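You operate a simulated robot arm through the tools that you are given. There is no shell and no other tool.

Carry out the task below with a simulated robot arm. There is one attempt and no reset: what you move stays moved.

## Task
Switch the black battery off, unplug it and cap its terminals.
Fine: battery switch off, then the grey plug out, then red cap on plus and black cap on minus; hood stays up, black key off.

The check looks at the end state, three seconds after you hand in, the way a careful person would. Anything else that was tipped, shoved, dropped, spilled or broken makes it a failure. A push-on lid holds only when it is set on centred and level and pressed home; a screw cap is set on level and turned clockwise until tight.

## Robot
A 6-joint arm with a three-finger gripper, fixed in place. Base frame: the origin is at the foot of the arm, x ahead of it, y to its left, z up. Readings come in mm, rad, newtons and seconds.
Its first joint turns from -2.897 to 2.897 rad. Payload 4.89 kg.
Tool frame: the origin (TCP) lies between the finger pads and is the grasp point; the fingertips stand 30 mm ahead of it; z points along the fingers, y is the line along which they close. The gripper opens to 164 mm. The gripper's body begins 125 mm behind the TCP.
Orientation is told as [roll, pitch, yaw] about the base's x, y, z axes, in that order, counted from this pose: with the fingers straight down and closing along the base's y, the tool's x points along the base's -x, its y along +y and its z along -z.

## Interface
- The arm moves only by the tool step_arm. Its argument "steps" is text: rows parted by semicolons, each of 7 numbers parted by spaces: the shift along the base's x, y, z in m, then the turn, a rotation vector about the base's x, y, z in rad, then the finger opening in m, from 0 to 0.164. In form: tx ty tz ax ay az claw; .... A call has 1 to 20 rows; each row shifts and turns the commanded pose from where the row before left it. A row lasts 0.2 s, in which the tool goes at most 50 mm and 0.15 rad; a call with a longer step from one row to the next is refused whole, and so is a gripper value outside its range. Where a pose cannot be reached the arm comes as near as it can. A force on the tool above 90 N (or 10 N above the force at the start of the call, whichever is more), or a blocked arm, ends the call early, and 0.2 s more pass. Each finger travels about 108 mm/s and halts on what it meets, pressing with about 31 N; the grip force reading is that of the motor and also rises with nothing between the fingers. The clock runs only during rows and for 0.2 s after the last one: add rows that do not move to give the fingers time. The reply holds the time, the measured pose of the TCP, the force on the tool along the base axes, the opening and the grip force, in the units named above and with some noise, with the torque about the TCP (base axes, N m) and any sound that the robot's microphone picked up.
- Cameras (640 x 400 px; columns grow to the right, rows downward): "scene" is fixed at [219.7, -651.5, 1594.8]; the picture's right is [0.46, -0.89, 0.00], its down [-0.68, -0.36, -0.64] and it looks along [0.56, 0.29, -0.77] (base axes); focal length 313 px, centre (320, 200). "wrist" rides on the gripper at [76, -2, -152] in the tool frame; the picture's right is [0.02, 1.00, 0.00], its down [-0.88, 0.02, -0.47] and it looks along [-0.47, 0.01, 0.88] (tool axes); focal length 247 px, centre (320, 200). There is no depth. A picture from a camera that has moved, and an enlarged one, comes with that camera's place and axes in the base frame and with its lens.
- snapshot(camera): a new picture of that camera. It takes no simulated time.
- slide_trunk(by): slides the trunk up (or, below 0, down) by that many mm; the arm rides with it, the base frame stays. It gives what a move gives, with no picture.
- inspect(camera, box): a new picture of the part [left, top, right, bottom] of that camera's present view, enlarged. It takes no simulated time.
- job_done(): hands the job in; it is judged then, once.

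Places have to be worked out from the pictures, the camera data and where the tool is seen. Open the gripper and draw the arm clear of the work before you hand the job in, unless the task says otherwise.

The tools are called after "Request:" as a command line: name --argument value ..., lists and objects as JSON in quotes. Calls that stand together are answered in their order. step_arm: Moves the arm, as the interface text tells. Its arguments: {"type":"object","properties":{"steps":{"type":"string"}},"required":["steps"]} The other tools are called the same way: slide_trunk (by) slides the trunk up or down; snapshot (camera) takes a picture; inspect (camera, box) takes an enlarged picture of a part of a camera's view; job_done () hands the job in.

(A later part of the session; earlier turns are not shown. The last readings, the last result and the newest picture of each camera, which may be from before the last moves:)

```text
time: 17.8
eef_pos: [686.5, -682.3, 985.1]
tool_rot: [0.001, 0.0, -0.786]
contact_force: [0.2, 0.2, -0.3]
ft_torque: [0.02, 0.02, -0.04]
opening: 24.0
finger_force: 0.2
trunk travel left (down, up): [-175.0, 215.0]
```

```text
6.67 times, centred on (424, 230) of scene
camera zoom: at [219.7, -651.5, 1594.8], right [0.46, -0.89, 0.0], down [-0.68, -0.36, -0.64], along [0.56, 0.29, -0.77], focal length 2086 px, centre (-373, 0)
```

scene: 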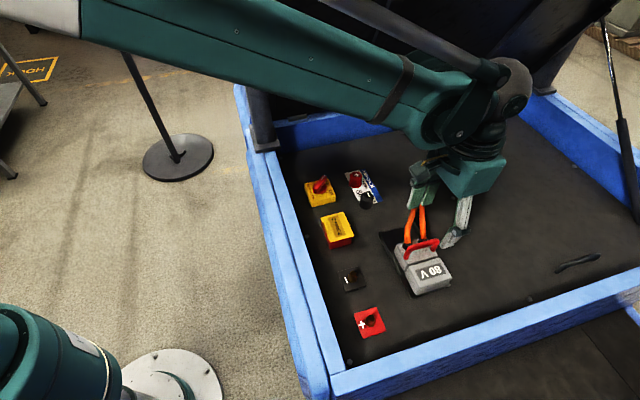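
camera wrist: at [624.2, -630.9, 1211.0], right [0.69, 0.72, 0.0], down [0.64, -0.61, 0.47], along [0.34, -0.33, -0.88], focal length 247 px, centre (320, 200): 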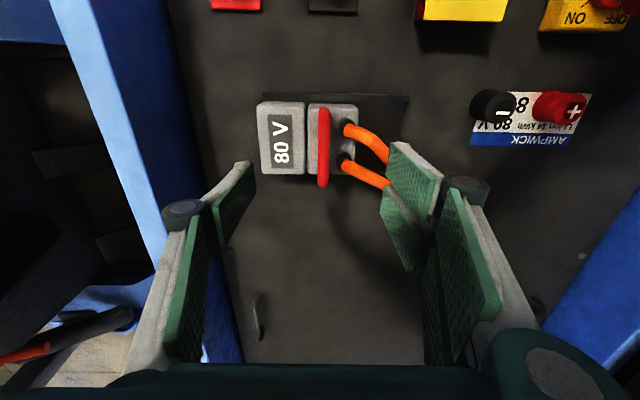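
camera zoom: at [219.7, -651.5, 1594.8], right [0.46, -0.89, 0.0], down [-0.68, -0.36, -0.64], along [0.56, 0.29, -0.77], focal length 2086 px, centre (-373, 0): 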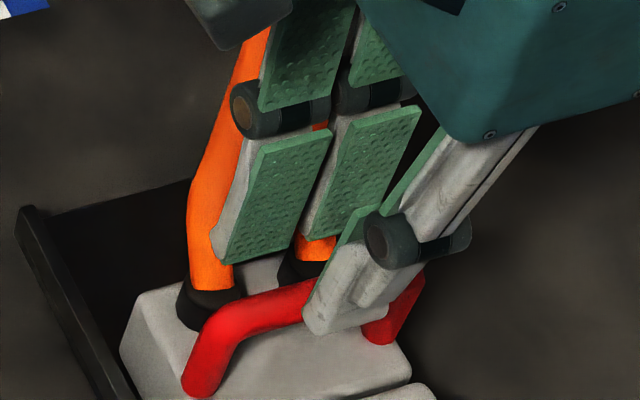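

The bar is centred between the fingertips. I'll narrow to 20 mm to keep clear of the boots and lower in small steps, to fingertips at about z 926.

Request:
step_arm --steps "0 0 -0.008 0 0 0 0.02; 0 0 -0.008 0 0 0 0.02; 0 0 -0.007 0 0 0 0.02; 0 0 0 0 0 0 0.02"

Request:
inspect --camera "wrist" --box '[240, 110, 400, 210]'

Request:
inspect --camera "scene" --box '[376, 200, 472, 260]'

```text
time: 18.8
eef_pos: [686.5, -683.2, 962.3]
tool_rot: [0.0, 0.001, -0.785]
contact_force: [-0.2, -0.9, 0.3]
ft_torque: [0.0, 0.01, -0.02]
opening: 19.9
finger_force: 0.0
trunk travel left (down, up): [-175.0, 215.0]
```

```text
4.00 times, centred on (320, 160) of wrist
camera zoom: at [630.0, -630.0, 1113.7], right [0.69, 0.72, 0.0], down [0.64, -0.61, 0.47], along [0.34, -0.33, -0.88], focal length 988 px, centre (320, 360)
```

zoom: 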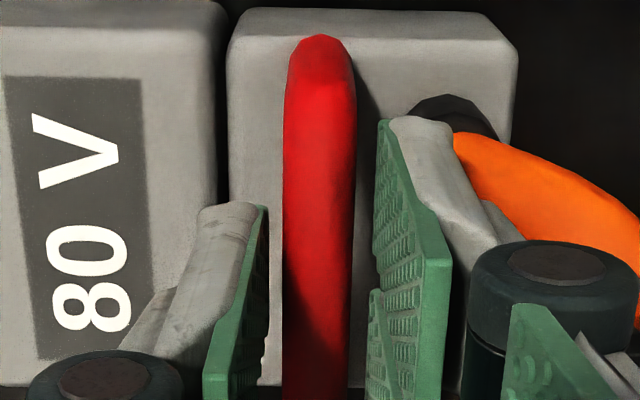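

```text
6.67 times, centred on (424, 230) of scene
camera zoom: at [219.7, -651.5, 1594.8], right [0.46, -0.89, 0.0], down [-0.68, -0.36, -0.64], along [0.56, 0.29, -0.77], focal length 2086 px, centre (-373, 0)
```

zoom: 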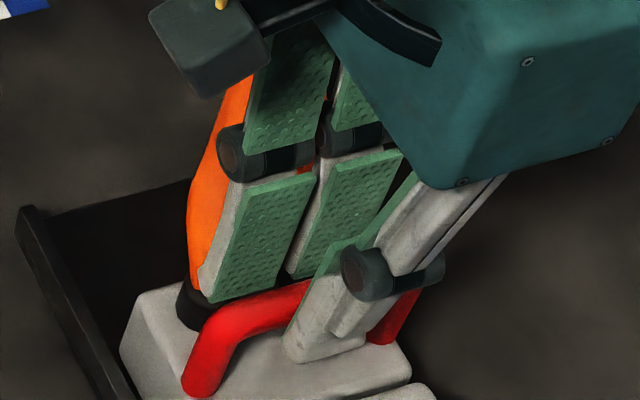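

No contact so far. I'll lower another 6 mm and close on the bar.

Request:
step_arm --steps "0 0 -0.006 0 0 0 0.02; 0 0 0 0 0 0 0.016; 0 0 0 0 0 0 0.011; 0 0 0 0 0 0 0.008; 0 0 0 0 0 0 0.008"

Request:
inspect --camera "wrist" --box '[240, 110, 400, 210]'

Request:
inspect --camera "scene" --box '[376, 200, 472, 260]'

```text
time: 20.0
eef_pos: [686.7, -683.6, 956.7]
tool_rot: [-0.002, 0.0, -0.785]
contact_force: [-4.7, 3.2, -4.6]
ft_torque: [0.04, 0.0, -0.29]
opening: 13.2
finger_force: 44.6
trunk travel left (down, up): [-175.0, 215.0]
```

```text
4.00 times, centred on (320, 160) of wrist
camera zoom: at [630.7, -630.5, 1107.7], right [0.69, 0.72, 0.0], down [0.64, -0.61, 0.47], along [0.34, -0.33, -0.88], focal length 988 px, centre (320, 360)
```

zoom: 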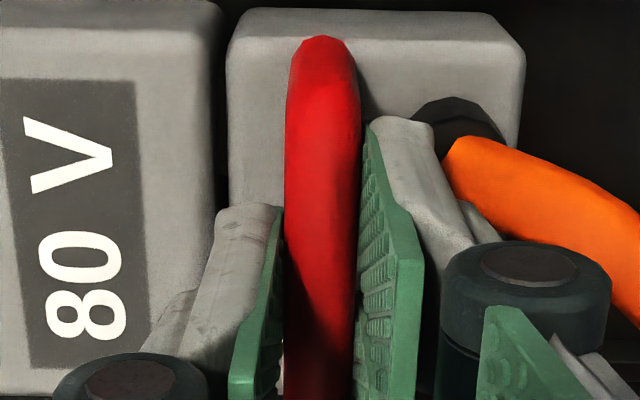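

```text
6.67 times, centred on (424, 230) of scene
camera zoom: at [219.7, -651.5, 1594.8], right [0.46, -0.89, 0.0], down [-0.68, -0.36, -0.64], along [0.56, 0.29, -0.77], focal length 2086 px, centre (-373, 0)
```

zoom: 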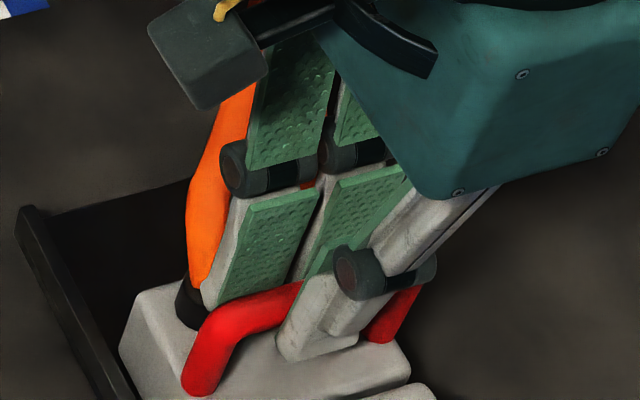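

The bar is gripped (13 mm, 45 N). I'll pull along +w (away from the 80 V socket) in small steps and watch the force.

Request:
step_arm --steps "0.0035 0.0035 0 0 0 0 0.006; 0.0035 0.0035 0 0 0 0 0.006; 0.0035 0.0035 0 0 0 0 0.006; 0.0035 0.0035 0 0 0 0 0.006; 0 0 0 0 0 0 0.006"

Request:
snapshot --camera "wrist"

Request:
inspect --camera "scene" --box '[366, 210, 478, 280]'

```text
time: 21.2
eef_pos: [702.1, -668.6, 956.5]
tool_rot: [-0.003, -0.002, -0.785]
contact_force: [9.8, -12.7, 16.6]
ft_torque: [0.27, 0.19, -0.37]
opening: 13.0
finger_force: 44.9
trunk travel left (down, up): [-175.0, 215.0]
```

```text
taken
camera wrist: at [645.4, -615.5, 1107.6], right [0.69, 0.72, 0.0], down [0.64, -0.61, 0.47], along [0.34, -0.33, -0.88], focal length 247 px, centre (320, 200)
```

wrist: 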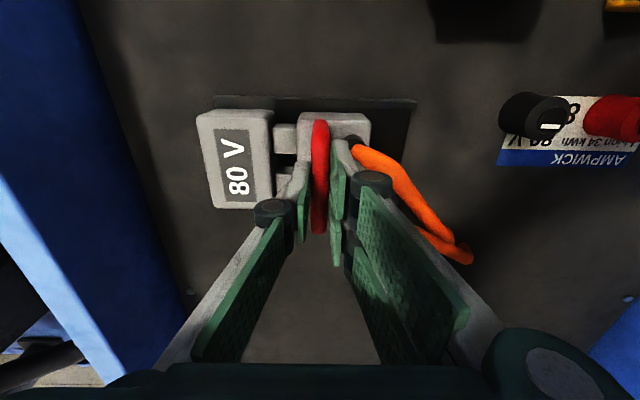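

```text
5.71 times, centred on (422, 245) of scene
camera zoom: at [219.7, -651.5, 1594.8], right [0.46, -0.89, 0.0], down [-0.68, -0.36, -0.64], along [0.56, 0.29, -0.77], focal length 1788 px, centre (-263, -57)
```

zoom: 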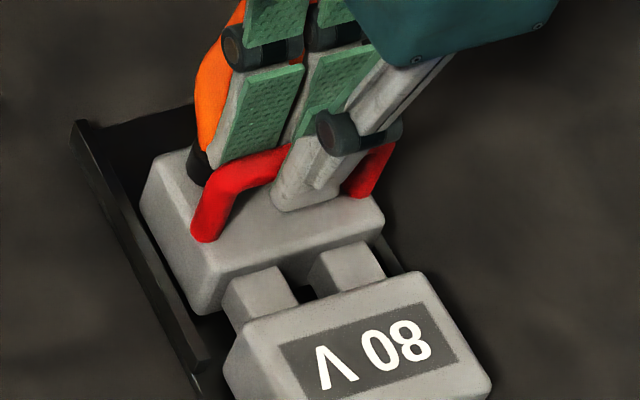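

The plug has come out 20 mm and its two prongs are visible. I'll keep pulling another 25 mm.

Request:
step_arm --steps "0.0035 0.0035 0 0 0 0 0.006; 0.0035 0.0035 0 0 0 0 0.006; 0.0035 0.0035 0 0 0 0 0.006; 0.0035 0.0035 0 0 0 0 0.006; 0.0035 0.0035 0 0 0 0 0.006; 0 0 0 0 0 0 0.006"

Request:
snapshot --camera "wrist"

Request:
inspect --camera "scene" --box '[366, 200, 478, 270]'

```text
time: 22.6
eef_pos: [718.7, -652.4, 955.5]
tool_rot: [0.0, 0.001, -0.786]
contact_force: [11.2, -27.0, 29.7]
ft_torque: [-0.37, -0.21, -0.23]
opening: 13.1
finger_force: 44.9
trunk travel left (down, up): [-175.0, 215.0]
```

```text
taken
camera wrist: at [662.0, -598.8, 1107.5], right [0.69, 0.72, 0.0], down [0.64, -0.61, 0.47], along [0.34, -0.33, -0.88], focal length 247 px, centre (320, 200)
```

wrist: 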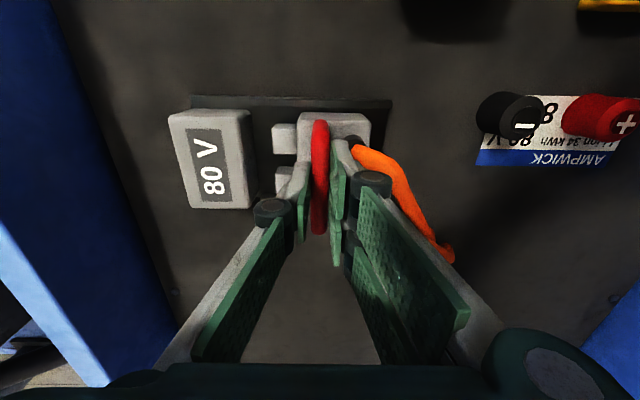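

```text
5.71 times, centred on (422, 235) of scene
camera zoom: at [219.7, -651.5, 1594.8], right [0.46, -0.89, 0.0], down [-0.68, -0.36, -0.64], along [0.56, 0.29, -0.77], focal length 1788 px, centre (-263, 0)
```

zoom: 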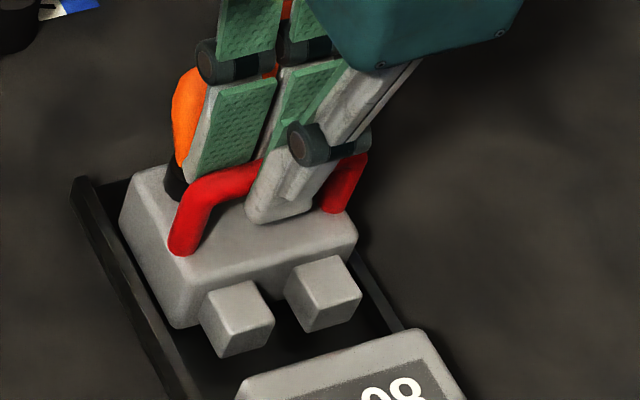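

The plug is clear: its prongs are about 16 mm from the socket. The side and vertical forces (about 30 N) look like tray reaction, so I'll ease slightly outward and up while pulling another 12 mm.

Request:
step_arm --steps "0.0023 0.0019 0.0004 0 0 0 0.006; 0.0023 0.0019 0.0004 0 0 0 0.006; 0.0023 0.0019 0.0004 0 0 0 0.006; 0.0023 0.0019 0.0004 0 0 0 0.006; 0 0 0 0 0 0 0.006"

Request:
snapshot --camera "wrist"

Request:
inspect --camera "scene" --box '[356, 180, 484, 260]'

```text
time: 23.6
eef_pos: [718.7, -650.5, 956.0]
tool_rot: [-0.009, 0.002, -0.791]
contact_force: [-15.8, -15.9, -6.6]
ft_torque: [-0.15, -0.14, 0.17]
opening: 14.7
finger_force: 10.5
trunk travel left (down, up): [-175.0, 215.0]
stopped in row 4: the force on the tool passed its limit at 91 N (the readings are from after the stop); the commanded pose is now the measured one
```

```text
taken
camera wrist: at [664.1, -597.3, 1107.8], right [0.7, 0.72, -0.01], down [0.64, -0.61, 0.47], along [0.33, -0.33, -0.88], focal length 247 px, centre (320, 200)
```

wrist: 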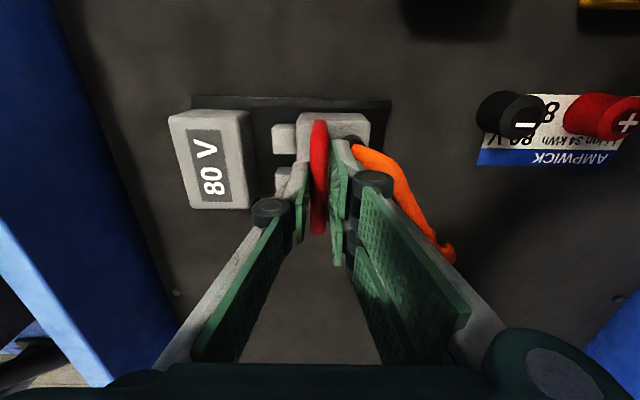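

```text
5.00 times, centred on (420, 220) of scene
camera zoom: at [219.7, -651.5, 1594.8], right [0.46, -0.89, 0.0], down [-0.68, -0.36, -0.64], along [0.56, 0.29, -0.77], focal length 1564 px, centre (-180, 100)
```

zoom: 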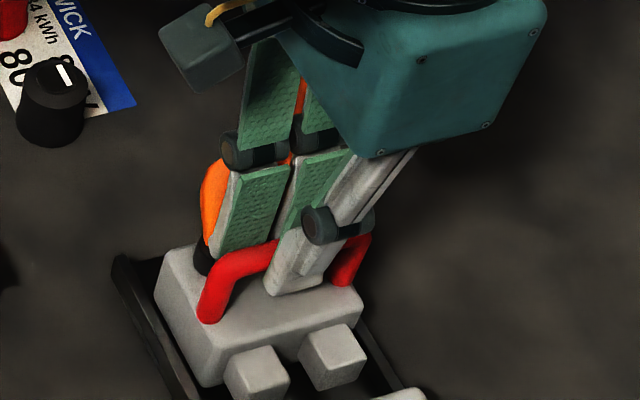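

The plug reached its end of travel (hard stop after about 46 mm), fully out with the prongs clear. I'll open to 20 mm and lift straight up, then check it stays put.

Request:
step_arm --steps "0 0 0 0 0 0 0.016; 0 0 0 0 0 0 0.021; 0 0 0 0 0 0 0.021; 0 0 0.01 0 0 0 0.021; 0 0 0.02 0 0 0 0.021; 0 0 0.03 0 0 0 0.024; 0 0 0.03 0 0 0 0.06; 0 0 0.03 0 0 0 0.1; 0 0 0 0 0 0 0.1"

Request:
snapshot --camera "wrist"

Request:
snapshot --camera "scene"

```text
time: 25.6
eef_pos: [720.5, -646.7, 1076.8]
tool_rot: [-0.007, 0.002, -0.79]
contact_force: [0.3, 0.1, 0.2]
ft_torque: [0.0, -0.05, -0.01]
opening: 100.2
finger_force: 0.1
trunk travel left (down, up): [-175.0, 215.0]
```

```text
taken
camera wrist: at [665.2, -593.8, 1229.2], right [0.7, 0.72, -0.01], down [0.64, -0.61, 0.47], along [0.33, -0.33, -0.88], focal length 247 px, centre (320, 200)
```

wrist: 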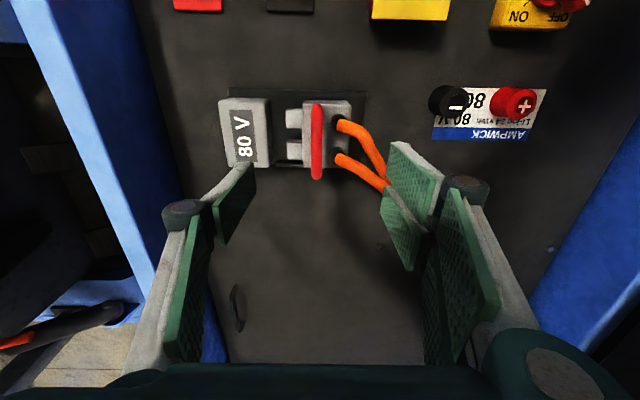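

```text
taken
```

scene: 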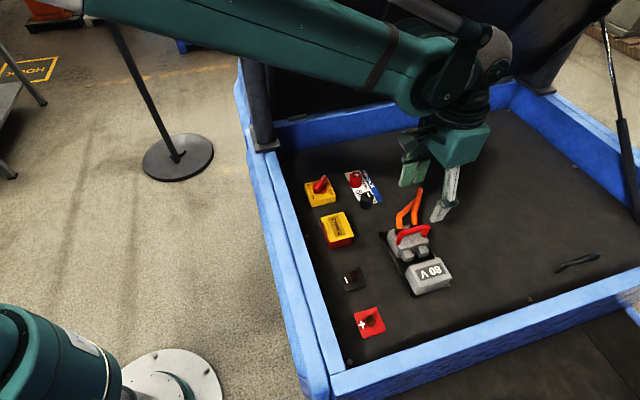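

The plug stays out. Before the caps, I'll zoom into the operator area on the left of the wrist view in case the black key is there.

Request:
inspect --camera "wrist" --box '[0, 100, 160, 200]'

Request:
inspect --camera "wrist" --box '[0, 270, 160, 370]'

Request:
inspect --camera "wrist" --box '[210, 70, 402, 190]'

Request:
inspect --camera "wrist" --box '[400, 0, 592, 120]'

```text
4.00 times, centred on (80, 150) of wrist
camera zoom: at [665.2, -593.8, 1229.2], right [0.7, 0.72, -0.01], down [0.64, -0.61, 0.47], along [0.33, -0.33, -0.88], focal length 988 px, centre (1280, 400)
```

zoom: 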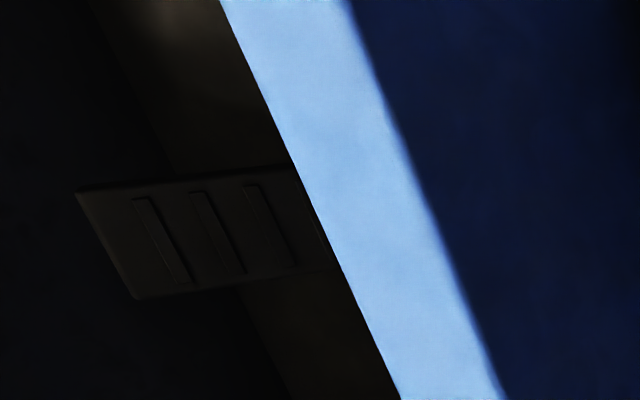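

```text
4.00 times, centred on (80, 320) of wrist
camera zoom: at [665.2, -593.8, 1229.2], right [0.7, 0.72, -0.01], down [0.64, -0.61, 0.47], along [0.33, -0.33, -0.88], focal length 988 px, centre (1280, -280)
```

zoom: 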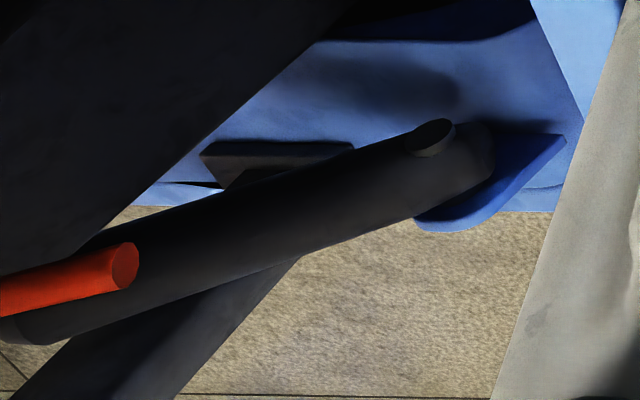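

```text
3.33 times, centred on (306, 130) of wrist
camera zoom: at [665.2, -593.8, 1229.2], right [0.7, 0.72, -0.01], down [0.64, -0.61, 0.47], along [0.33, -0.33, -0.88], focal length 823 px, centre (367, 433)
```

zoom: 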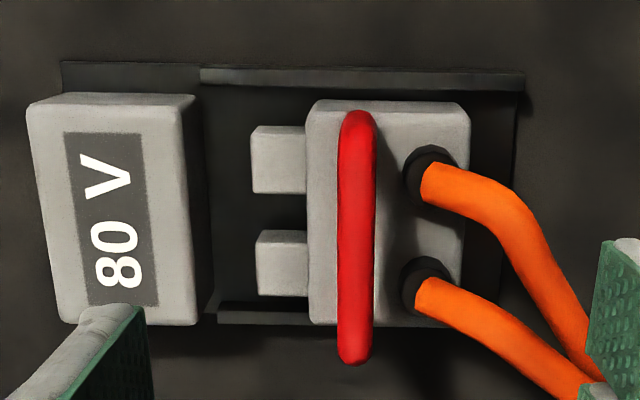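

```text
3.33 times, centred on (496, 60) of wrist
camera zoom: at [665.2, -593.8, 1229.2], right [0.7, 0.72, -0.01], down [0.64, -0.61, 0.47], along [0.33, -0.33, -0.88], focal length 823 px, centre (-267, 667)
```

zoom: 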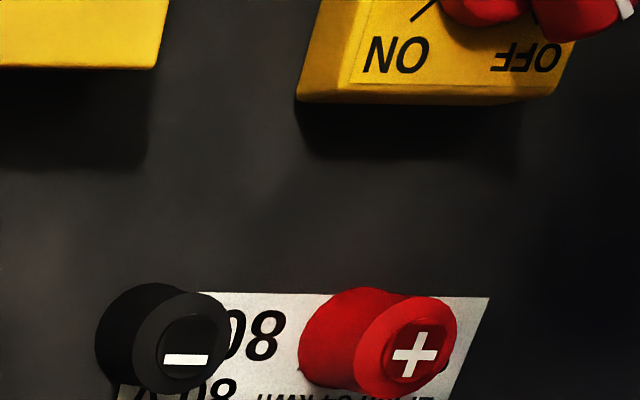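

The plug is fully out with clear daylight between prongs and socket, and no key is within reach. Next is the red cap at about (884, −432), which is right at the reach limit, so I'll level the tool and travel above it at z≈1000 to see whether I can get there.

Request:
step_arm --steps "0.0233 0.0307 -0.011 0.0035 -0.0064 0.004 0.1; 0.0233 0.0307 -0.011 0 0 0 0.1; 0.0233 0.0307 -0.011 0 0 0 0.1; 0.0233 0.0307 -0.011 0 0 0 0.1; 0.0233 0.0307 -0.011 0 0 0 0.1; 0.0233 0.0307 -0.011 0 0 0 0.1; 0.0233 0.0307 -0.011 0 0 0 0.1; 0 0 0 0 0 0 0.1"

Request:
snapshot --camera "wrist"

Request:
inspect --camera "wrist" --box '[240, 110, 400, 210]'

Request:
snapshot --camera "scene"

```text
time: 27.4
eef_pos: [884.4, -432.2, 999.2]
tool_rot: [0.001, -0.001, -0.784]
contact_force: [-0.3, -0.1, 0.2]
ft_torque: [-0.04, 0.06, 0.0]
opening: 99.7
finger_force: 0.0
trunk travel left (down, up): [-175.0, 215.0]
```

```text
taken
camera wrist: at [828.7, -379.8, 1151.5], right [0.69, 0.72, 0.0], down [0.64, -0.61, 0.47], along [0.34, -0.33, -0.88], focal length 247 px, centre (320, 200)
```

wrist: 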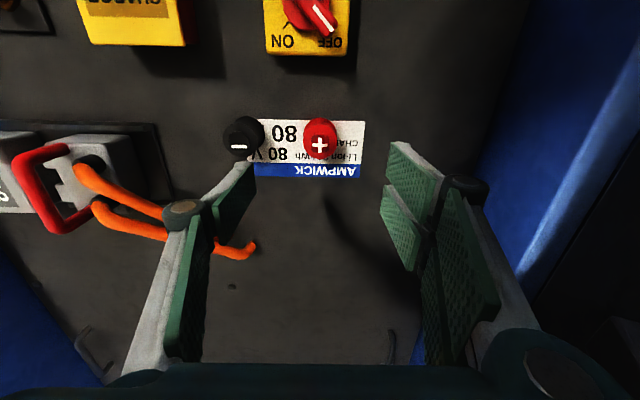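

```text
4.00 times, centred on (320, 160) of wrist
camera zoom: at [828.7, -379.8, 1151.5], right [0.69, 0.72, 0.0], down [0.64, -0.61, 0.47], along [0.34, -0.33, -0.88], focal length 988 px, centre (320, 360)
```

zoom: 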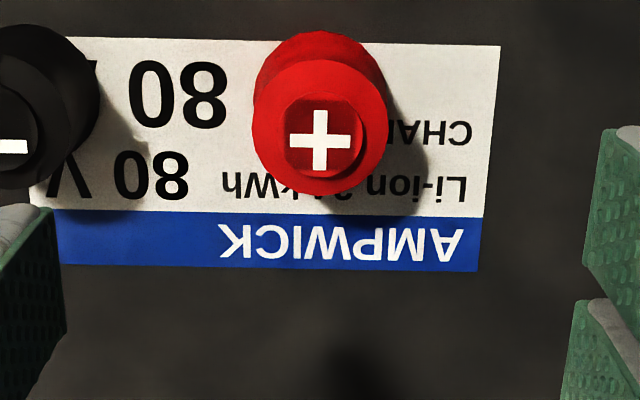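

```text
taken
```

scene: 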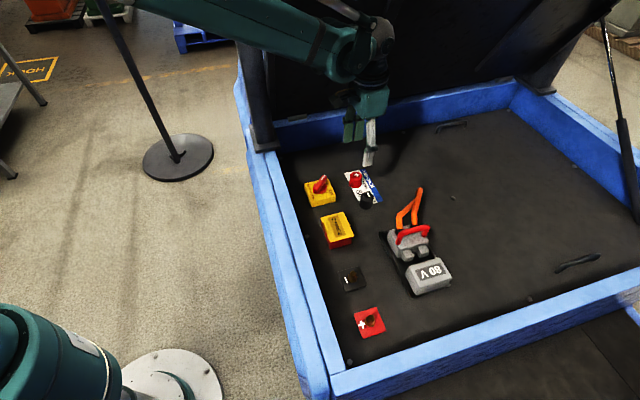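

I can reach it. The cap centre is about 3.5 mm nearer than the tool axis, so I'll correct that, set a 70 mm opening and descend to z≈905.

Request:
step_arm --steps "-0.0025 0.0025 -0.014 0 0 0 0.07; 0 0 -0.02 0 0 0 0.07; 0 0 -0.02 0 0 0 0.07; 0 0 -0.02 0 0 0 0.07; 0 0 -0.02 0 0 0 0.07; 0 0 0 0 0 0 0.07"

Request:
snapshot --camera "wrist"

Request:
inspect --camera "wrist" --box '[240, 120, 400, 220]'

Request:
inspect --camera "scene" --box '[310, 130, 422, 200]'

```text
time: 28.8
eef_pos: [881.3, -431.5, 904.0]
tool_rot: [0.0, 0.001, -0.785]
contact_force: [0.1, -0.2, 0.6]
ft_torque: [-0.01, 0.0, -0.01]
opening: 69.7
finger_force: 0.0
trunk travel left (down, up): [-175.0, 215.0]
```

```text
taken
camera wrist: at [825.1, -378.2, 1056.5], right [0.69, 0.72, 0.0], down [0.64, -0.61, 0.47], along [0.34, -0.33, -0.88], focal length 247 px, centre (320, 200)
```

wrist: 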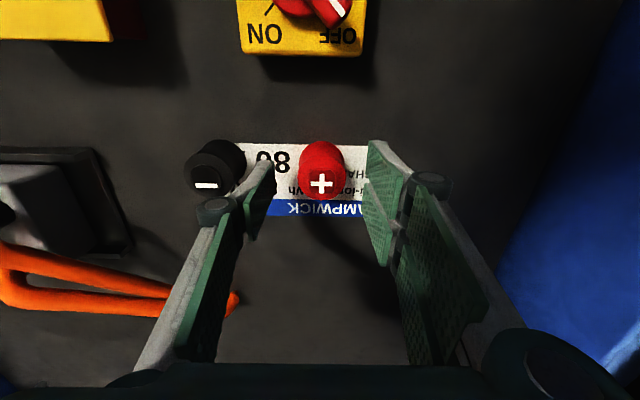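

```text
4.00 times, centred on (320, 170) of wrist
camera zoom: at [825.1, -378.2, 1056.5], right [0.69, 0.72, 0.0], down [0.64, -0.61, 0.47], along [0.34, -0.33, -0.88], focal length 988 px, centre (320, 320)
```

zoom: 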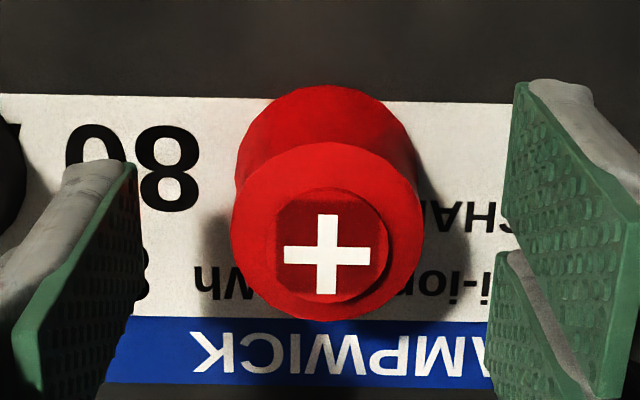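

```text
5.71 times, centred on (366, 165) of scene
camera zoom: at [219.7, -651.5, 1594.8], right [0.46, -0.89, 0.0], down [-0.68, -0.36, -0.64], along [0.56, 0.29, -0.77], focal length 1788 px, centre (57, 400)
```

zoom: 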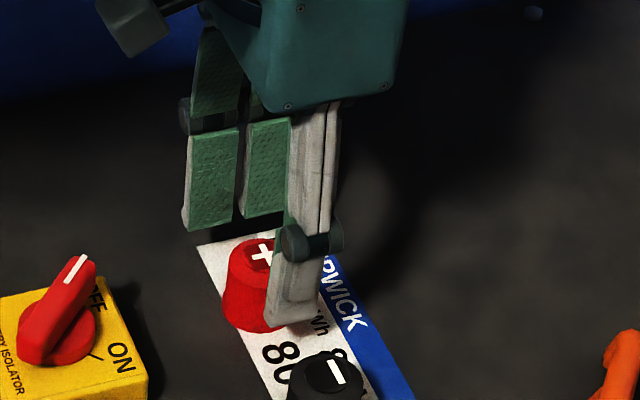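

The cap is now centred between the fingers both ways. I'll lower 23 mm (fingertips ≈851, cap spans 841–878) and close.

Request:
step_arm --steps "0 0 -0.008 0 0 0 0.07; 0 0 -0.008 0 0 0 0.07; 0 0 -0.007 0 0 0 0.06; 0 0 0 0 0 0 0.045; 0 0 0 0 0 0 0.036; 0 0 0 0 0 0 0.032; 0 0 0 0 0 0 0.032"

Request:
inspect --camera "wrist" --box '[240, 120, 400, 220]'

Request:
inspect --camera "scene" --box '[310, 130, 422, 200]'

```text
time: 30.4
eef_pos: [880.8, -429.8, 883.8]
tool_rot: [0.0, -0.001, -0.786]
contact_force: [0.2, 0.0, 0.8]
ft_torque: [0.03, -0.02, -0.02]
opening: 37.8
finger_force: 31.0
trunk travel left (down, up): [-175.0, 215.0]
```

```text
4.00 times, centred on (320, 170) of wrist
camera zoom: at [825.1, -377.7, 1034.0], right [0.69, 0.72, 0.0], down [0.64, -0.61, 0.47], along [0.34, -0.33, -0.88], focal length 988 px, centre (320, 320)
```

zoom: 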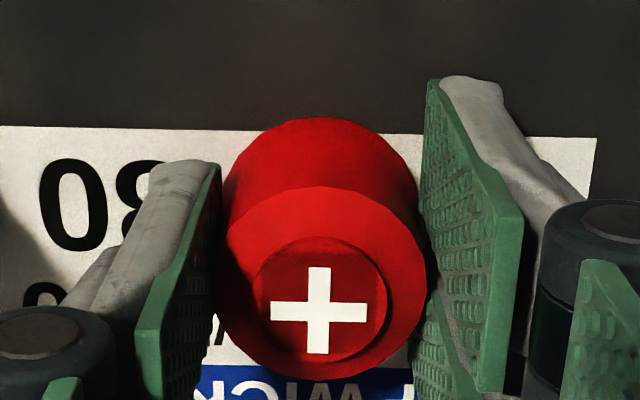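

```text
5.71 times, centred on (366, 165) of scene
camera zoom: at [219.7, -651.5, 1594.8], right [0.46, -0.89, 0.0], down [-0.68, -0.36, -0.64], along [0.56, 0.29, -0.77], focal length 1788 px, centre (57, 400)
```

zoom: 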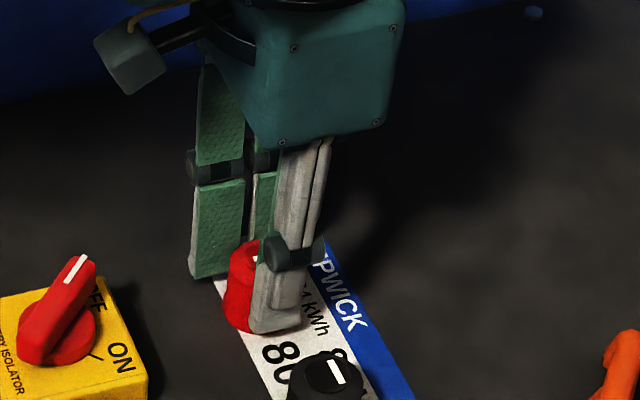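

The cap is gripped at 38 mm with 31 N. I'll lift it slowly to z≈1000 and check that it comes up straight.

Request:
step_arm --steps "0 0 0.008 0 0 0 0.03; 0 0 0.012 0 0 0 0.03; 0 0 0.02 0 0 0 0.03; 0 0 0.02 0 0 0 0.03; 0 0 0.02 0 0 0 0.03; 0 0 0.02 0 0 0 0.03; 0 0 0.02 0 0 0 0.03; 0 0 0 0 0 0 0.03"

Request:
inspect --camera "wrist" --box '[240, 120, 400, 220]'

Request:
inspect --camera "scene" --box '[310, 110, 422, 180]'

```text
time: 32.2
eef_pos: [881.9, -430.2, 1003.5]
tool_rot: [0.0, 0.0, -0.785]
contact_force: [-0.4, 0.7, 0.3]
ft_torque: [-0.02, 0.0, 0.04]
opening: 30.0
finger_force: 0.0
trunk travel left (down, up): [-175.0, 215.0]
```

```text
4.00 times, centred on (320, 170) of wrist
camera zoom: at [825.9, -378.0, 1154.5], right [0.69, 0.72, 0.0], down [0.64, -0.61, 0.47], along [0.34, -0.33, -0.88], focal length 988 px, centre (320, 320)
```

zoom: 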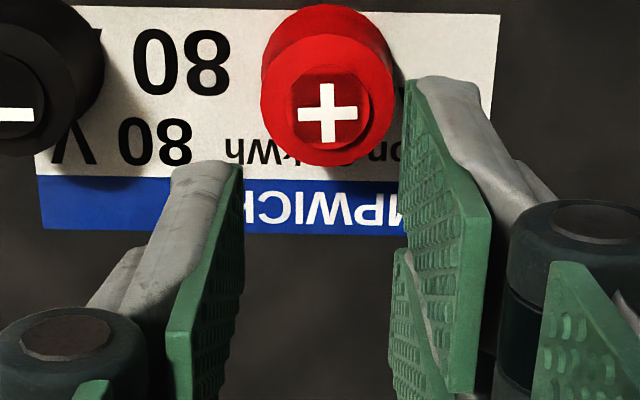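

```text
5.71 times, centred on (366, 145) of scene
camera zoom: at [219.7, -651.5, 1594.8], right [0.46, -0.89, 0.0], down [-0.68, -0.36, -0.64], along [0.56, 0.29, -0.77], focal length 1788 px, centre (57, 514)
```

zoom: 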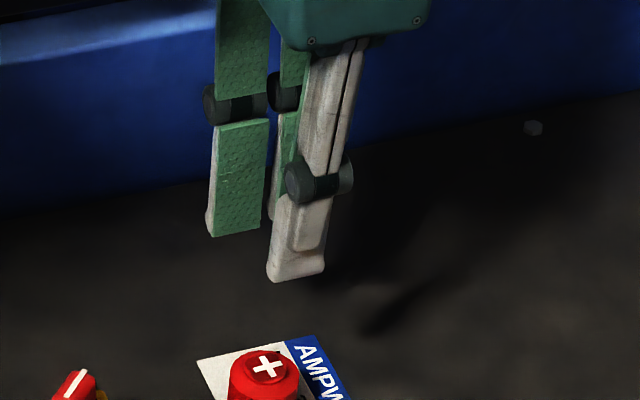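

The cap slipped out and is still standing on the label, moved by only a millimetre or so. I'll go back down with a lower grip (fingertips about 845), command a tighter close, and lift only a few millimetres to read the forces.

Request:
step_arm --steps "0.001 0.0005 0 0 0 0 0.07; 0 0 -0.02 0 0 0 0.07; 0 0 -0.03 0 0 0 0.07; 0 0 -0.03 0 0 0 0.07; 0 0 -0.02 0 0 0 0.07; 0 0 0 0 0 0 0.07"

Request:
inspect --camera "wrist" --box '[240, 120, 400, 220]'

```text
time: 33.6
eef_pos: [882.0, -429.8, 900.7]
tool_rot: [0.0, 0.0, -0.785]
contact_force: [-0.6, -0.6, -0.7]
ft_torque: [-0.01, 0.05, 0.02]
opening: 70.0
finger_force: 0.0
trunk travel left (down, up): [-175.0, 215.0]
```

```text
4.00 times, centred on (320, 170) of wrist
camera zoom: at [825.6, -377.1, 1052.9], right [0.69, 0.72, 0.0], down [0.64, -0.61, 0.47], along [0.34, -0.33, -0.88], focal length 988 px, centre (320, 320)
```

zoom: 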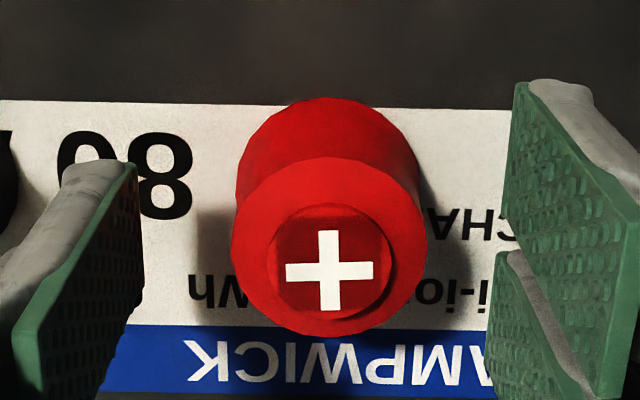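

The cap is standing level and centred. I'll lower 26 mm (fingertips about 845) and close with a tighter command.

Request:
step_arm --steps "0 0 -0.009 0 0 0 0.07; 0 0 -0.009 0 0 0 0.07; 0 0 -0.008 0 0 0 0.06; 0 0 0 0 0 0 0.05; 0 0 0 0 0 0 0.04; 0 0 0 0 0 0 0.03; 0 0 0 0 0 0 0.02; 0 0 0 0 0 0 0.01; 0 0 0 0 0 0 0.01; 0 0 0 0 0 0 0.01"

Request:
inspect --camera "wrist" --box '[240, 120, 400, 220]'

Request:
inspect --camera "scene" --box '[320, 145, 400, 195]'

```text
time: 35.8
eef_pos: [881.3, -428.7, 877.6]
tool_rot: [0.001, 0.0, -0.787]
contact_force: [0.8, -1.0, -0.5]
ft_torque: [0.03, 0.0, 0.02]
opening: 38.1
finger_force: 30.7
trunk travel left (down, up): [-175.0, 215.0]
```

```text
4.00 times, centred on (320, 170) of wrist
camera zoom: at [825.0, -377.2, 1028.0], right [0.69, 0.72, 0.0], down [0.64, -0.61, 0.47], along [0.34, -0.33, -0.88], focal length 988 px, centre (320, 320)
```

zoom: 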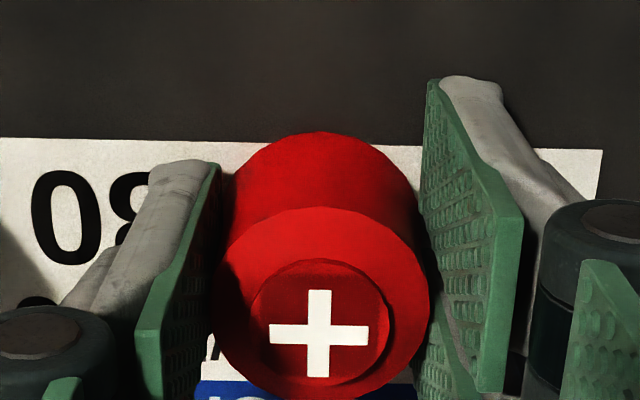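

```text
8.00 times, centred on (360, 170) of scene
camera zoom: at [219.7, -651.5, 1594.8], right [0.46, -0.89, 0.0], down [-0.68, -0.36, -0.64], along [0.56, 0.29, -0.77], focal length 2503 px, centre (0, 440)
```

zoom: 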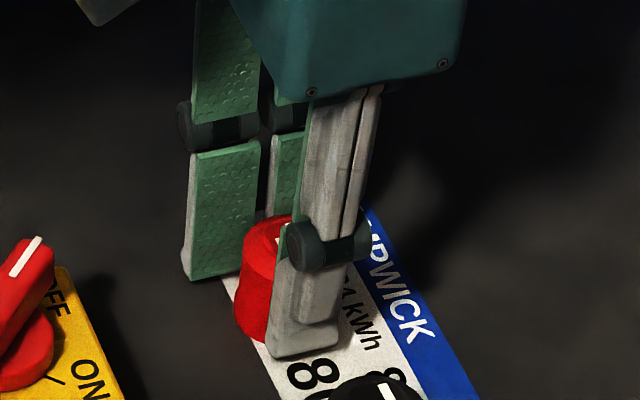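

Gripped at 38.1 mm again. I'll lift just 4 mm slowly and look at the force.

Request:
step_arm --steps "0 0 0.001 0 0 0 0.01; 0 0 0.001 0 0 0 0.01; 0 0 0.001 0 0 0 0.01; 0 0 0.001 0 0 0 0.01"

Request:
inspect --camera "wrist" --box '[240, 120, 400, 220]'

Request:
inspect --camera "scene" --box '[320, 145, 400, 195]'

```text
time: 36.8
eef_pos: [882.0, -430.3, 879.8]
tool_rot: [0.0, 0.0, -0.784]
contact_force: [0.5, 0.3, -0.4]
ft_torque: [-0.01, -0.02, 0.01]
opening: 38.0
finger_force: 30.9
trunk travel left (down, up): [-175.0, 215.0]
```

```text
4.00 times, centred on (320, 170) of wrist
camera zoom: at [825.9, -377.7, 1031.8], right [0.69, 0.72, 0.0], down [0.64, -0.61, 0.47], along [0.34, -0.33, -0.88], focal length 988 px, centre (320, 320)
```

zoom: 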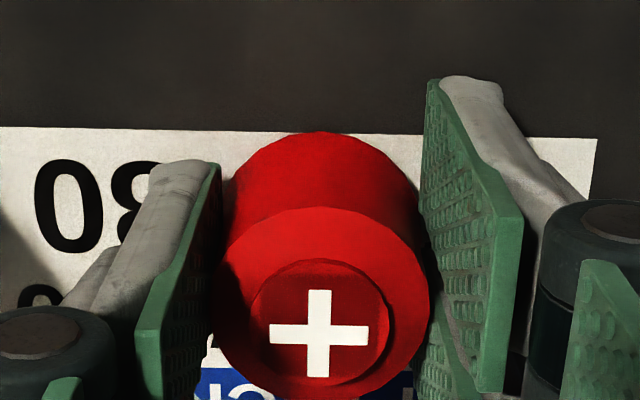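

```text
8.00 times, centred on (360, 170) of scene
camera zoom: at [219.7, -651.5, 1594.8], right [0.46, -0.89, 0.0], down [-0.68, -0.36, -0.64], along [0.56, 0.29, -0.77], focal length 2503 px, centre (0, 440)
```

zoom: 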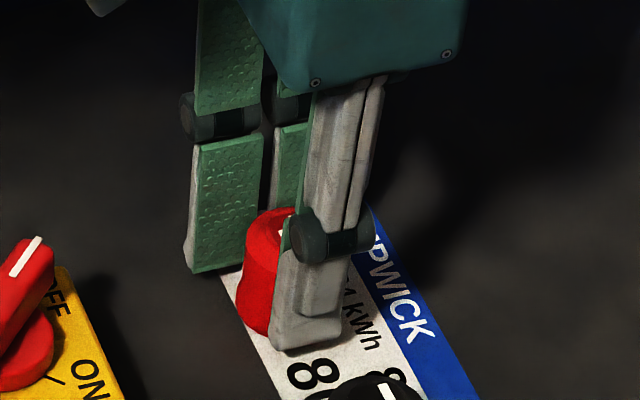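

This time the cap is moving with the gripper (its image is unchanged while the label shifted). I'll continue lifting gently.

Request:
step_arm --steps "0 0 0.003 0 0 0 0.01; 0 0 0.005 0 0 0 0.01; 0 0 0.007 0 0 0 0.01; 0 0 0.01 0 0 0 0.01; 0 0 0.01 0 0 0 0.01; 0 0 0.01 0 0 0 0.01; 0 0 0 0 0 0 0.01"

Request:
inspect --camera "wrist" --box '[240, 120, 400, 220]'

Request:
inspect --camera "scene" --box '[320, 125, 416, 185]'

```text
time: 38.4
eef_pos: [881.4, -429.9, 924.9]
tool_rot: [0.0, 0.0, -0.786]
contact_force: [-0.9, 0.3, -0.5]
ft_torque: [0.0, -0.03, -0.02]
opening: 38.2
finger_force: 30.9
trunk travel left (down, up): [-175.0, 215.0]
```

```text
4.00 times, centred on (320, 170) of wrist
camera zoom: at [825.8, -377.8, 1076.5], right [0.69, 0.72, 0.0], down [0.64, -0.61, 0.47], along [0.34, -0.33, -0.88], focal length 988 px, centre (320, 320)
```

zoom: 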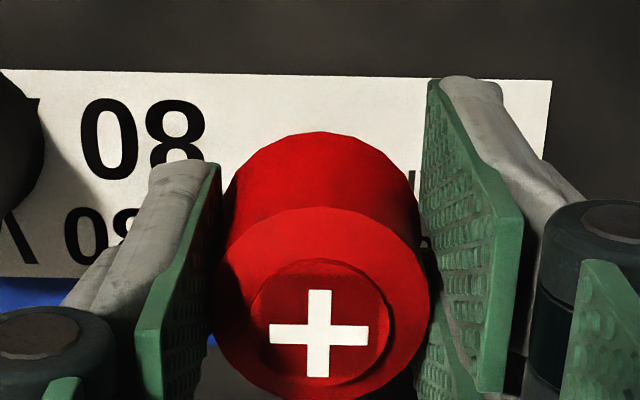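

```text
6.67 times, centred on (368, 155) of scene
camera zoom: at [219.7, -651.5, 1594.8], right [0.46, -0.89, 0.0], down [-0.68, -0.36, -0.64], along [0.56, 0.29, -0.77], focal length 2086 px, centre (0, 500)
```

zoom: 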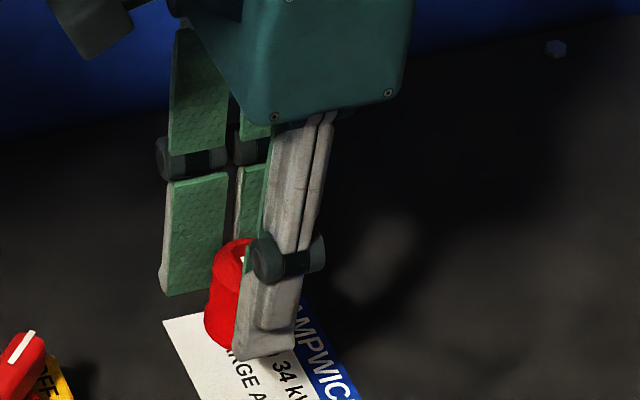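

The cap is held firmly and level. I'll carry it to above the plus terminal (stud at about (488, −640), top z≈869), rising to z≈1000 on the way.

Request:
step_arm --steps "-0.01 -0.005 0.015 0 0 0 0.01; -0.02467 -0.01301 0.015 0 0 0 0.01; -0.02467 -0.01301 0.015 0 0 0 0.01; -0.02467 -0.01301 0.015 0 0 0 0.01; -0.02467 -0.01301 0.0155 0 0 0 0.01; -0.02467 -0.01301 0 0 0 0 0.01; -0.02467 -0.01301 0 0 0 0 0.01; -0.02467 -0.01301 0 0 0 0 0.01; -0.02467 -0.01301 0 0 0 0 0.01; -0.02467 -0.01301 0 0 0 0 0.01; -0.02467 -0.01301 0 0 0 0 0.01; -0.02467 -0.01301 0 0 0 0 0.01; -0.02467 -0.01301 0 0 0 0 0.01; -0.02467 -0.01301 0 0 0 0 0.01; -0.02467 -0.01301 0 0 0 0 0.01; -0.02467 -0.01301 0 0 0 0 0.01; -0.01467 -0.00796 0 0 0 0 0.01; 0 0 0 0 0 0 0.01"

Request:
snapshot --camera "wrist"

Request:
inspect --camera "wrist" --box '[240, 110, 400, 210]'

Request:
snapshot --camera "scene"

```text
time: 42.2
eef_pos: [487.1, -638.6, 998.9]
tool_rot: [0.0, 0.001, -0.785]
contact_force: [-0.8, -0.1, 0.2]
ft_torque: [0.02, -0.06, -0.01]
opening: 38.2
finger_force: 31.2
trunk travel left (down, up): [-175.0, 215.0]
```

```text
taken
camera wrist: at [431.3, -586.4, 1150.5], right [0.69, 0.72, 0.0], down [0.64, -0.61, 0.47], along [0.34, -0.33, -0.88], focal length 247 px, centre (320, 200)
```

wrist: 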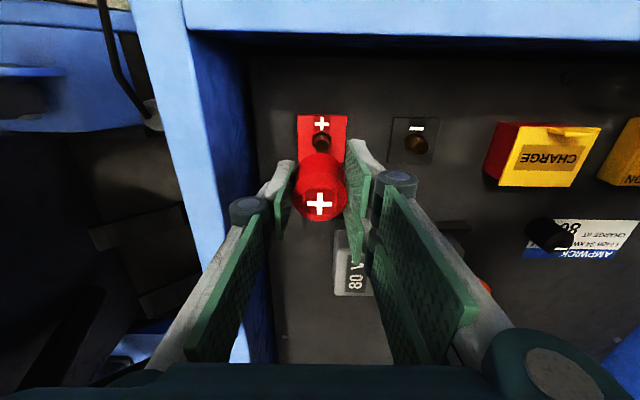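

```text
4.00 times, centred on (320, 160) of wrist
camera zoom: at [431.3, -586.4, 1150.5], right [0.69, 0.72, 0.0], down [0.64, -0.61, 0.47], along [0.34, -0.33, -0.88], focal length 988 px, centre (320, 360)
```

zoom: 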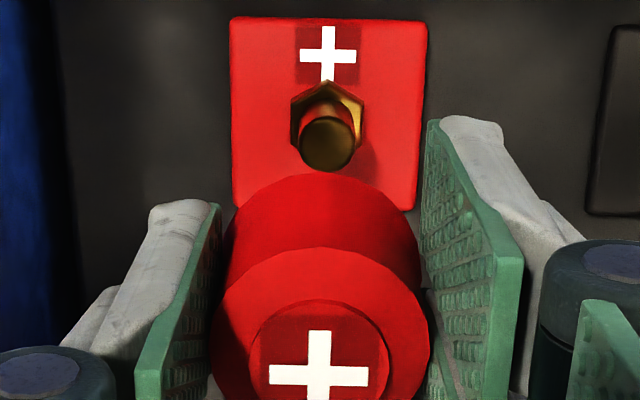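

```text
taken
```

scene: 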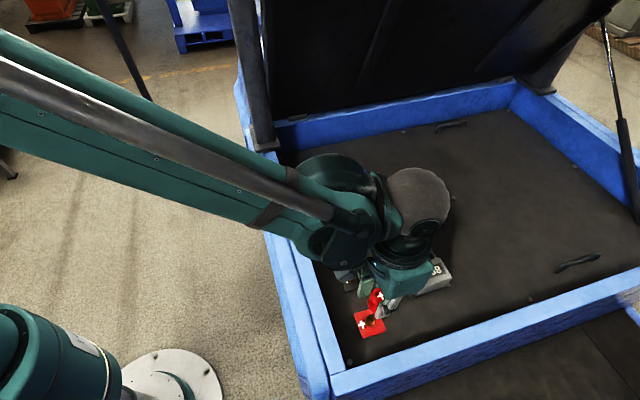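

From this view the stud sits about 1.9 mm to +w of the cap axis and level with it in v. I'll correct that and descend so the cap base is just above the stud top (TCP≈912), then check from the scene camera.

Request:
step_arm --steps "0.0008 0.0006 0 0 0 0 0.01; 0.0008 0.0005 0 0 0 0 0.01; 0 0 -0.02 0 0 0 0.01; 0 0 -0.02 0 0 0 0.01; 0 0 -0.02 0 0 0 0.01; 0 0 -0.015 0 0 0 0.01; 0 0 -0.01 0 0 0 0.01; 0 0 0 0 0 0 0.01"

Request:
inspect --camera "wrist" --box '[240, 110, 400, 210]'

Request:
inspect --camera "scene" --box '[330, 285, 410, 335]'

```text
time: 44.0
eef_pos: [488.6, -637.8, 915.9]
tool_rot: [-0.001, 0.001, -0.785]
contact_force: [-0.4, -0.6, -0.9]
ft_torque: [0.03, 0.0, 0.0]
opening: 38.1
finger_force: 30.9
trunk travel left (down, up): [-175.0, 215.0]
```

```text
4.00 times, centred on (320, 160) of wrist
camera zoom: at [432.7, -585.6, 1067.2], right [0.69, 0.72, 0.0], down [0.64, -0.61, 0.47], along [0.34, -0.33, -0.88], focal length 988 px, centre (320, 360)
```

zoom: 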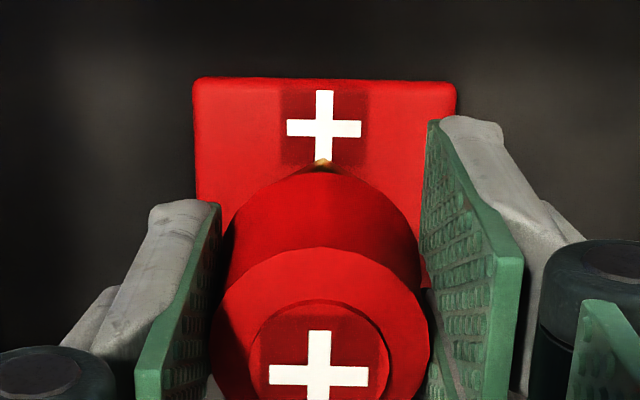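

```text
8.00 times, centred on (370, 310) of scene
camera zoom: at [219.7, -651.5, 1594.8], right [0.46, -0.89, 0.0], down [-0.68, -0.36, -0.64], along [0.56, 0.29, -0.77], focal length 2503 px, centre (-80, -680)
```

zoom: 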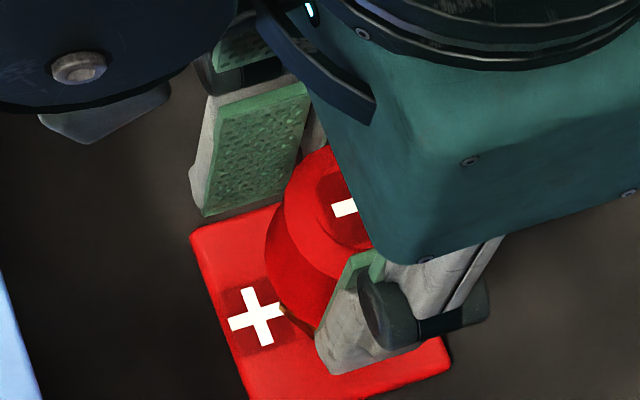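

Plate edges and the visible nut corner put the stud directly under the cap (within about 0.3 mm). I'll lower slowly about 14 mm so the cap starts over the stud, and watch the force.

Request:
step_arm --steps "0 0 -0.004 0 0 0 0.01; 0 0 -0.004 0 0 0 0.01; 0 0 -0.002 0 0 0 0.01; 0 0 -0.002 0 0 0 0.01; 0 0 -0.002 0 0 0 0.01; 0 0 0 0 0 0 0.01"

Request:
inspect --camera "wrist" --box '[240, 110, 400, 210]'

```text
time: 45.4
eef_pos: [488.1, -636.9, 902.6]
tool_rot: [0.0, 0.002, -0.786]
contact_force: [0.0, 0.8, -0.4]
ft_torque: [0.03, -0.04, -0.02]
opening: 37.9
finger_force: 30.3
trunk travel left (down, up): [-175.0, 215.0]
```

```text
4.00 times, centred on (320, 160) of wrist
camera zoom: at [432.2, -584.4, 1053.6], right [0.69, 0.72, 0.0], down [0.64, -0.61, 0.47], along [0.34, -0.33, -0.88], focal length 988 px, centre (320, 360)
```

zoom: 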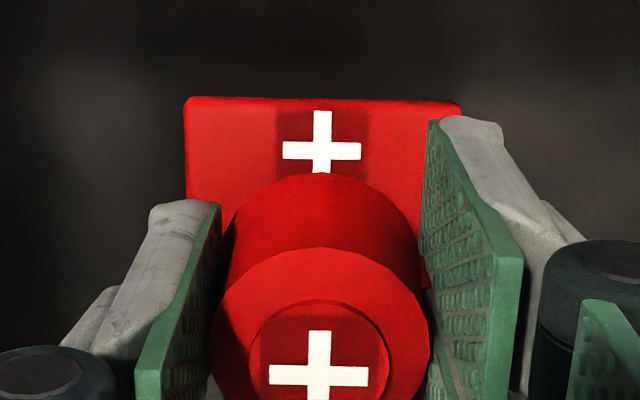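

No contact yet; a small drift of about 0.9 mm in v shows against the plate edge, so I'll correct that and keep lowering in 2 mm steps.

Request:
step_arm --steps "0.0006 -0.0006 0 0 0 0 0.01; 0 0 -0.002 0 0 0 0.01; 0 0 -0.002 0 0 0 0.01; 0 0 -0.002 0 0 0 0.01; 0 0 -0.002 0 0 0 0.01; 0 0 0 0 0 0 0.01"

Request:
inspect --camera "wrist" --box '[240, 110, 400, 210]'

```text
time: 46.8
eef_pos: [490.8, -638.3, 893.3]
tool_rot: [-0.001, 0.0, -0.784]
contact_force: [0.9, -0.3, -0.2]
ft_torque: [-0.02, -0.01, 0.0]
opening: 38.3
finger_force: 31.0
trunk travel left (down, up): [-175.0, 215.0]
```

```text
4.00 times, centred on (320, 160) of wrist
camera zoom: at [433.9, -585.6, 1045.2], right [0.69, 0.72, 0.0], down [0.64, -0.61, 0.47], along [0.34, -0.33, -0.88], focal length 988 px, centre (320, 360)
```

zoom: 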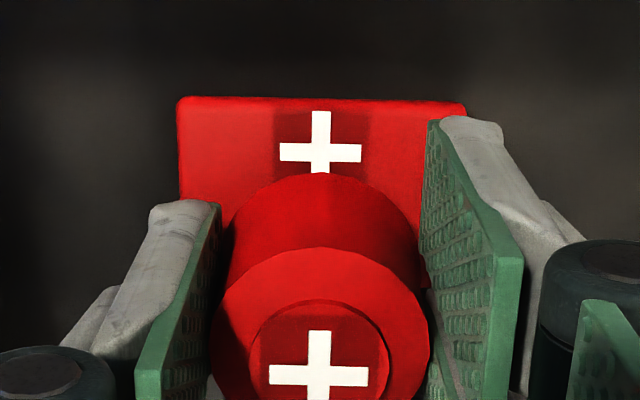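

The cap base is now about 11 mm below the stud top with no contact, so the stud is inside the cap. I'll trim about 1 mm back and continue down.

Request:
step_arm --steps "-0.0009 0.0005 0 0 0 0 0.01; 0 0 -0.002 0 0 0 0.01; 0 0 -0.002 0 0 0 0.01; 0 0 -0.002 0 0 0 0.01; 0 0 0 0 0 0 0.01"

Request:
inspect --camera "wrist" --box '[240, 110, 400, 210]'

```text
time: 48.0
eef_pos: [488.4, -636.4, 889.0]
tool_rot: [-0.002, -0.001, -0.786]
contact_force: [0.0, 0.5, 0.3]
ft_torque: [0.01, -0.02, -0.05]
opening: 38.2
finger_force: 30.9
trunk travel left (down, up): [-175.0, 215.0]
```

```text
4.00 times, centred on (320, 160) of wrist
camera zoom: at [432.1, -584.7, 1040.0], right [0.69, 0.72, 0.0], down [0.64, -0.61, 0.47], along [0.34, -0.33, -0.88], focal length 988 px, centre (320, 360)
```

zoom: 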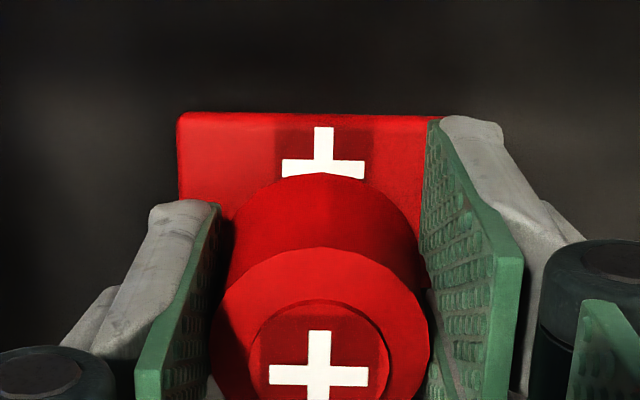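

Alignment is good and there is still no contact, with the cap base at about 853. I'll continue down in 2 mm steps.

Request:
step_arm --steps "0 0 -0.002 0 0 0 0.01; 0 0 -0.002 0 0 0 0.01; 0 0 -0.002 0 0 0 0.01; 0 0 0 0 0 0 0.01"

Request:
inspect --camera "wrist" --box '[240, 110, 400, 210]'

```text
time: 49.0
eef_pos: [490.2, -638.3, 883.6]
tool_rot: [-0.001, 0.0, -0.785]
contact_force: [1.7, -2.9, 14.7]
ft_torque: [-0.06, -0.09, -0.03]
opening: 38.1
finger_force: 30.8
trunk travel left (down, up): [-175.0, 215.0]
```

```text
4.00 times, centred on (320, 160) of wrist
camera zoom: at [432.8, -584.4, 1033.8], right [0.69, 0.72, 0.0], down [0.64, -0.61, 0.47], along [0.34, -0.33, -0.88], focal length 988 px, centre (320, 360)
```

zoom: 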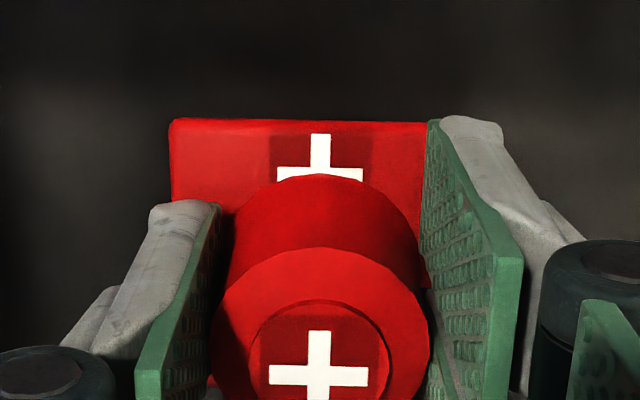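

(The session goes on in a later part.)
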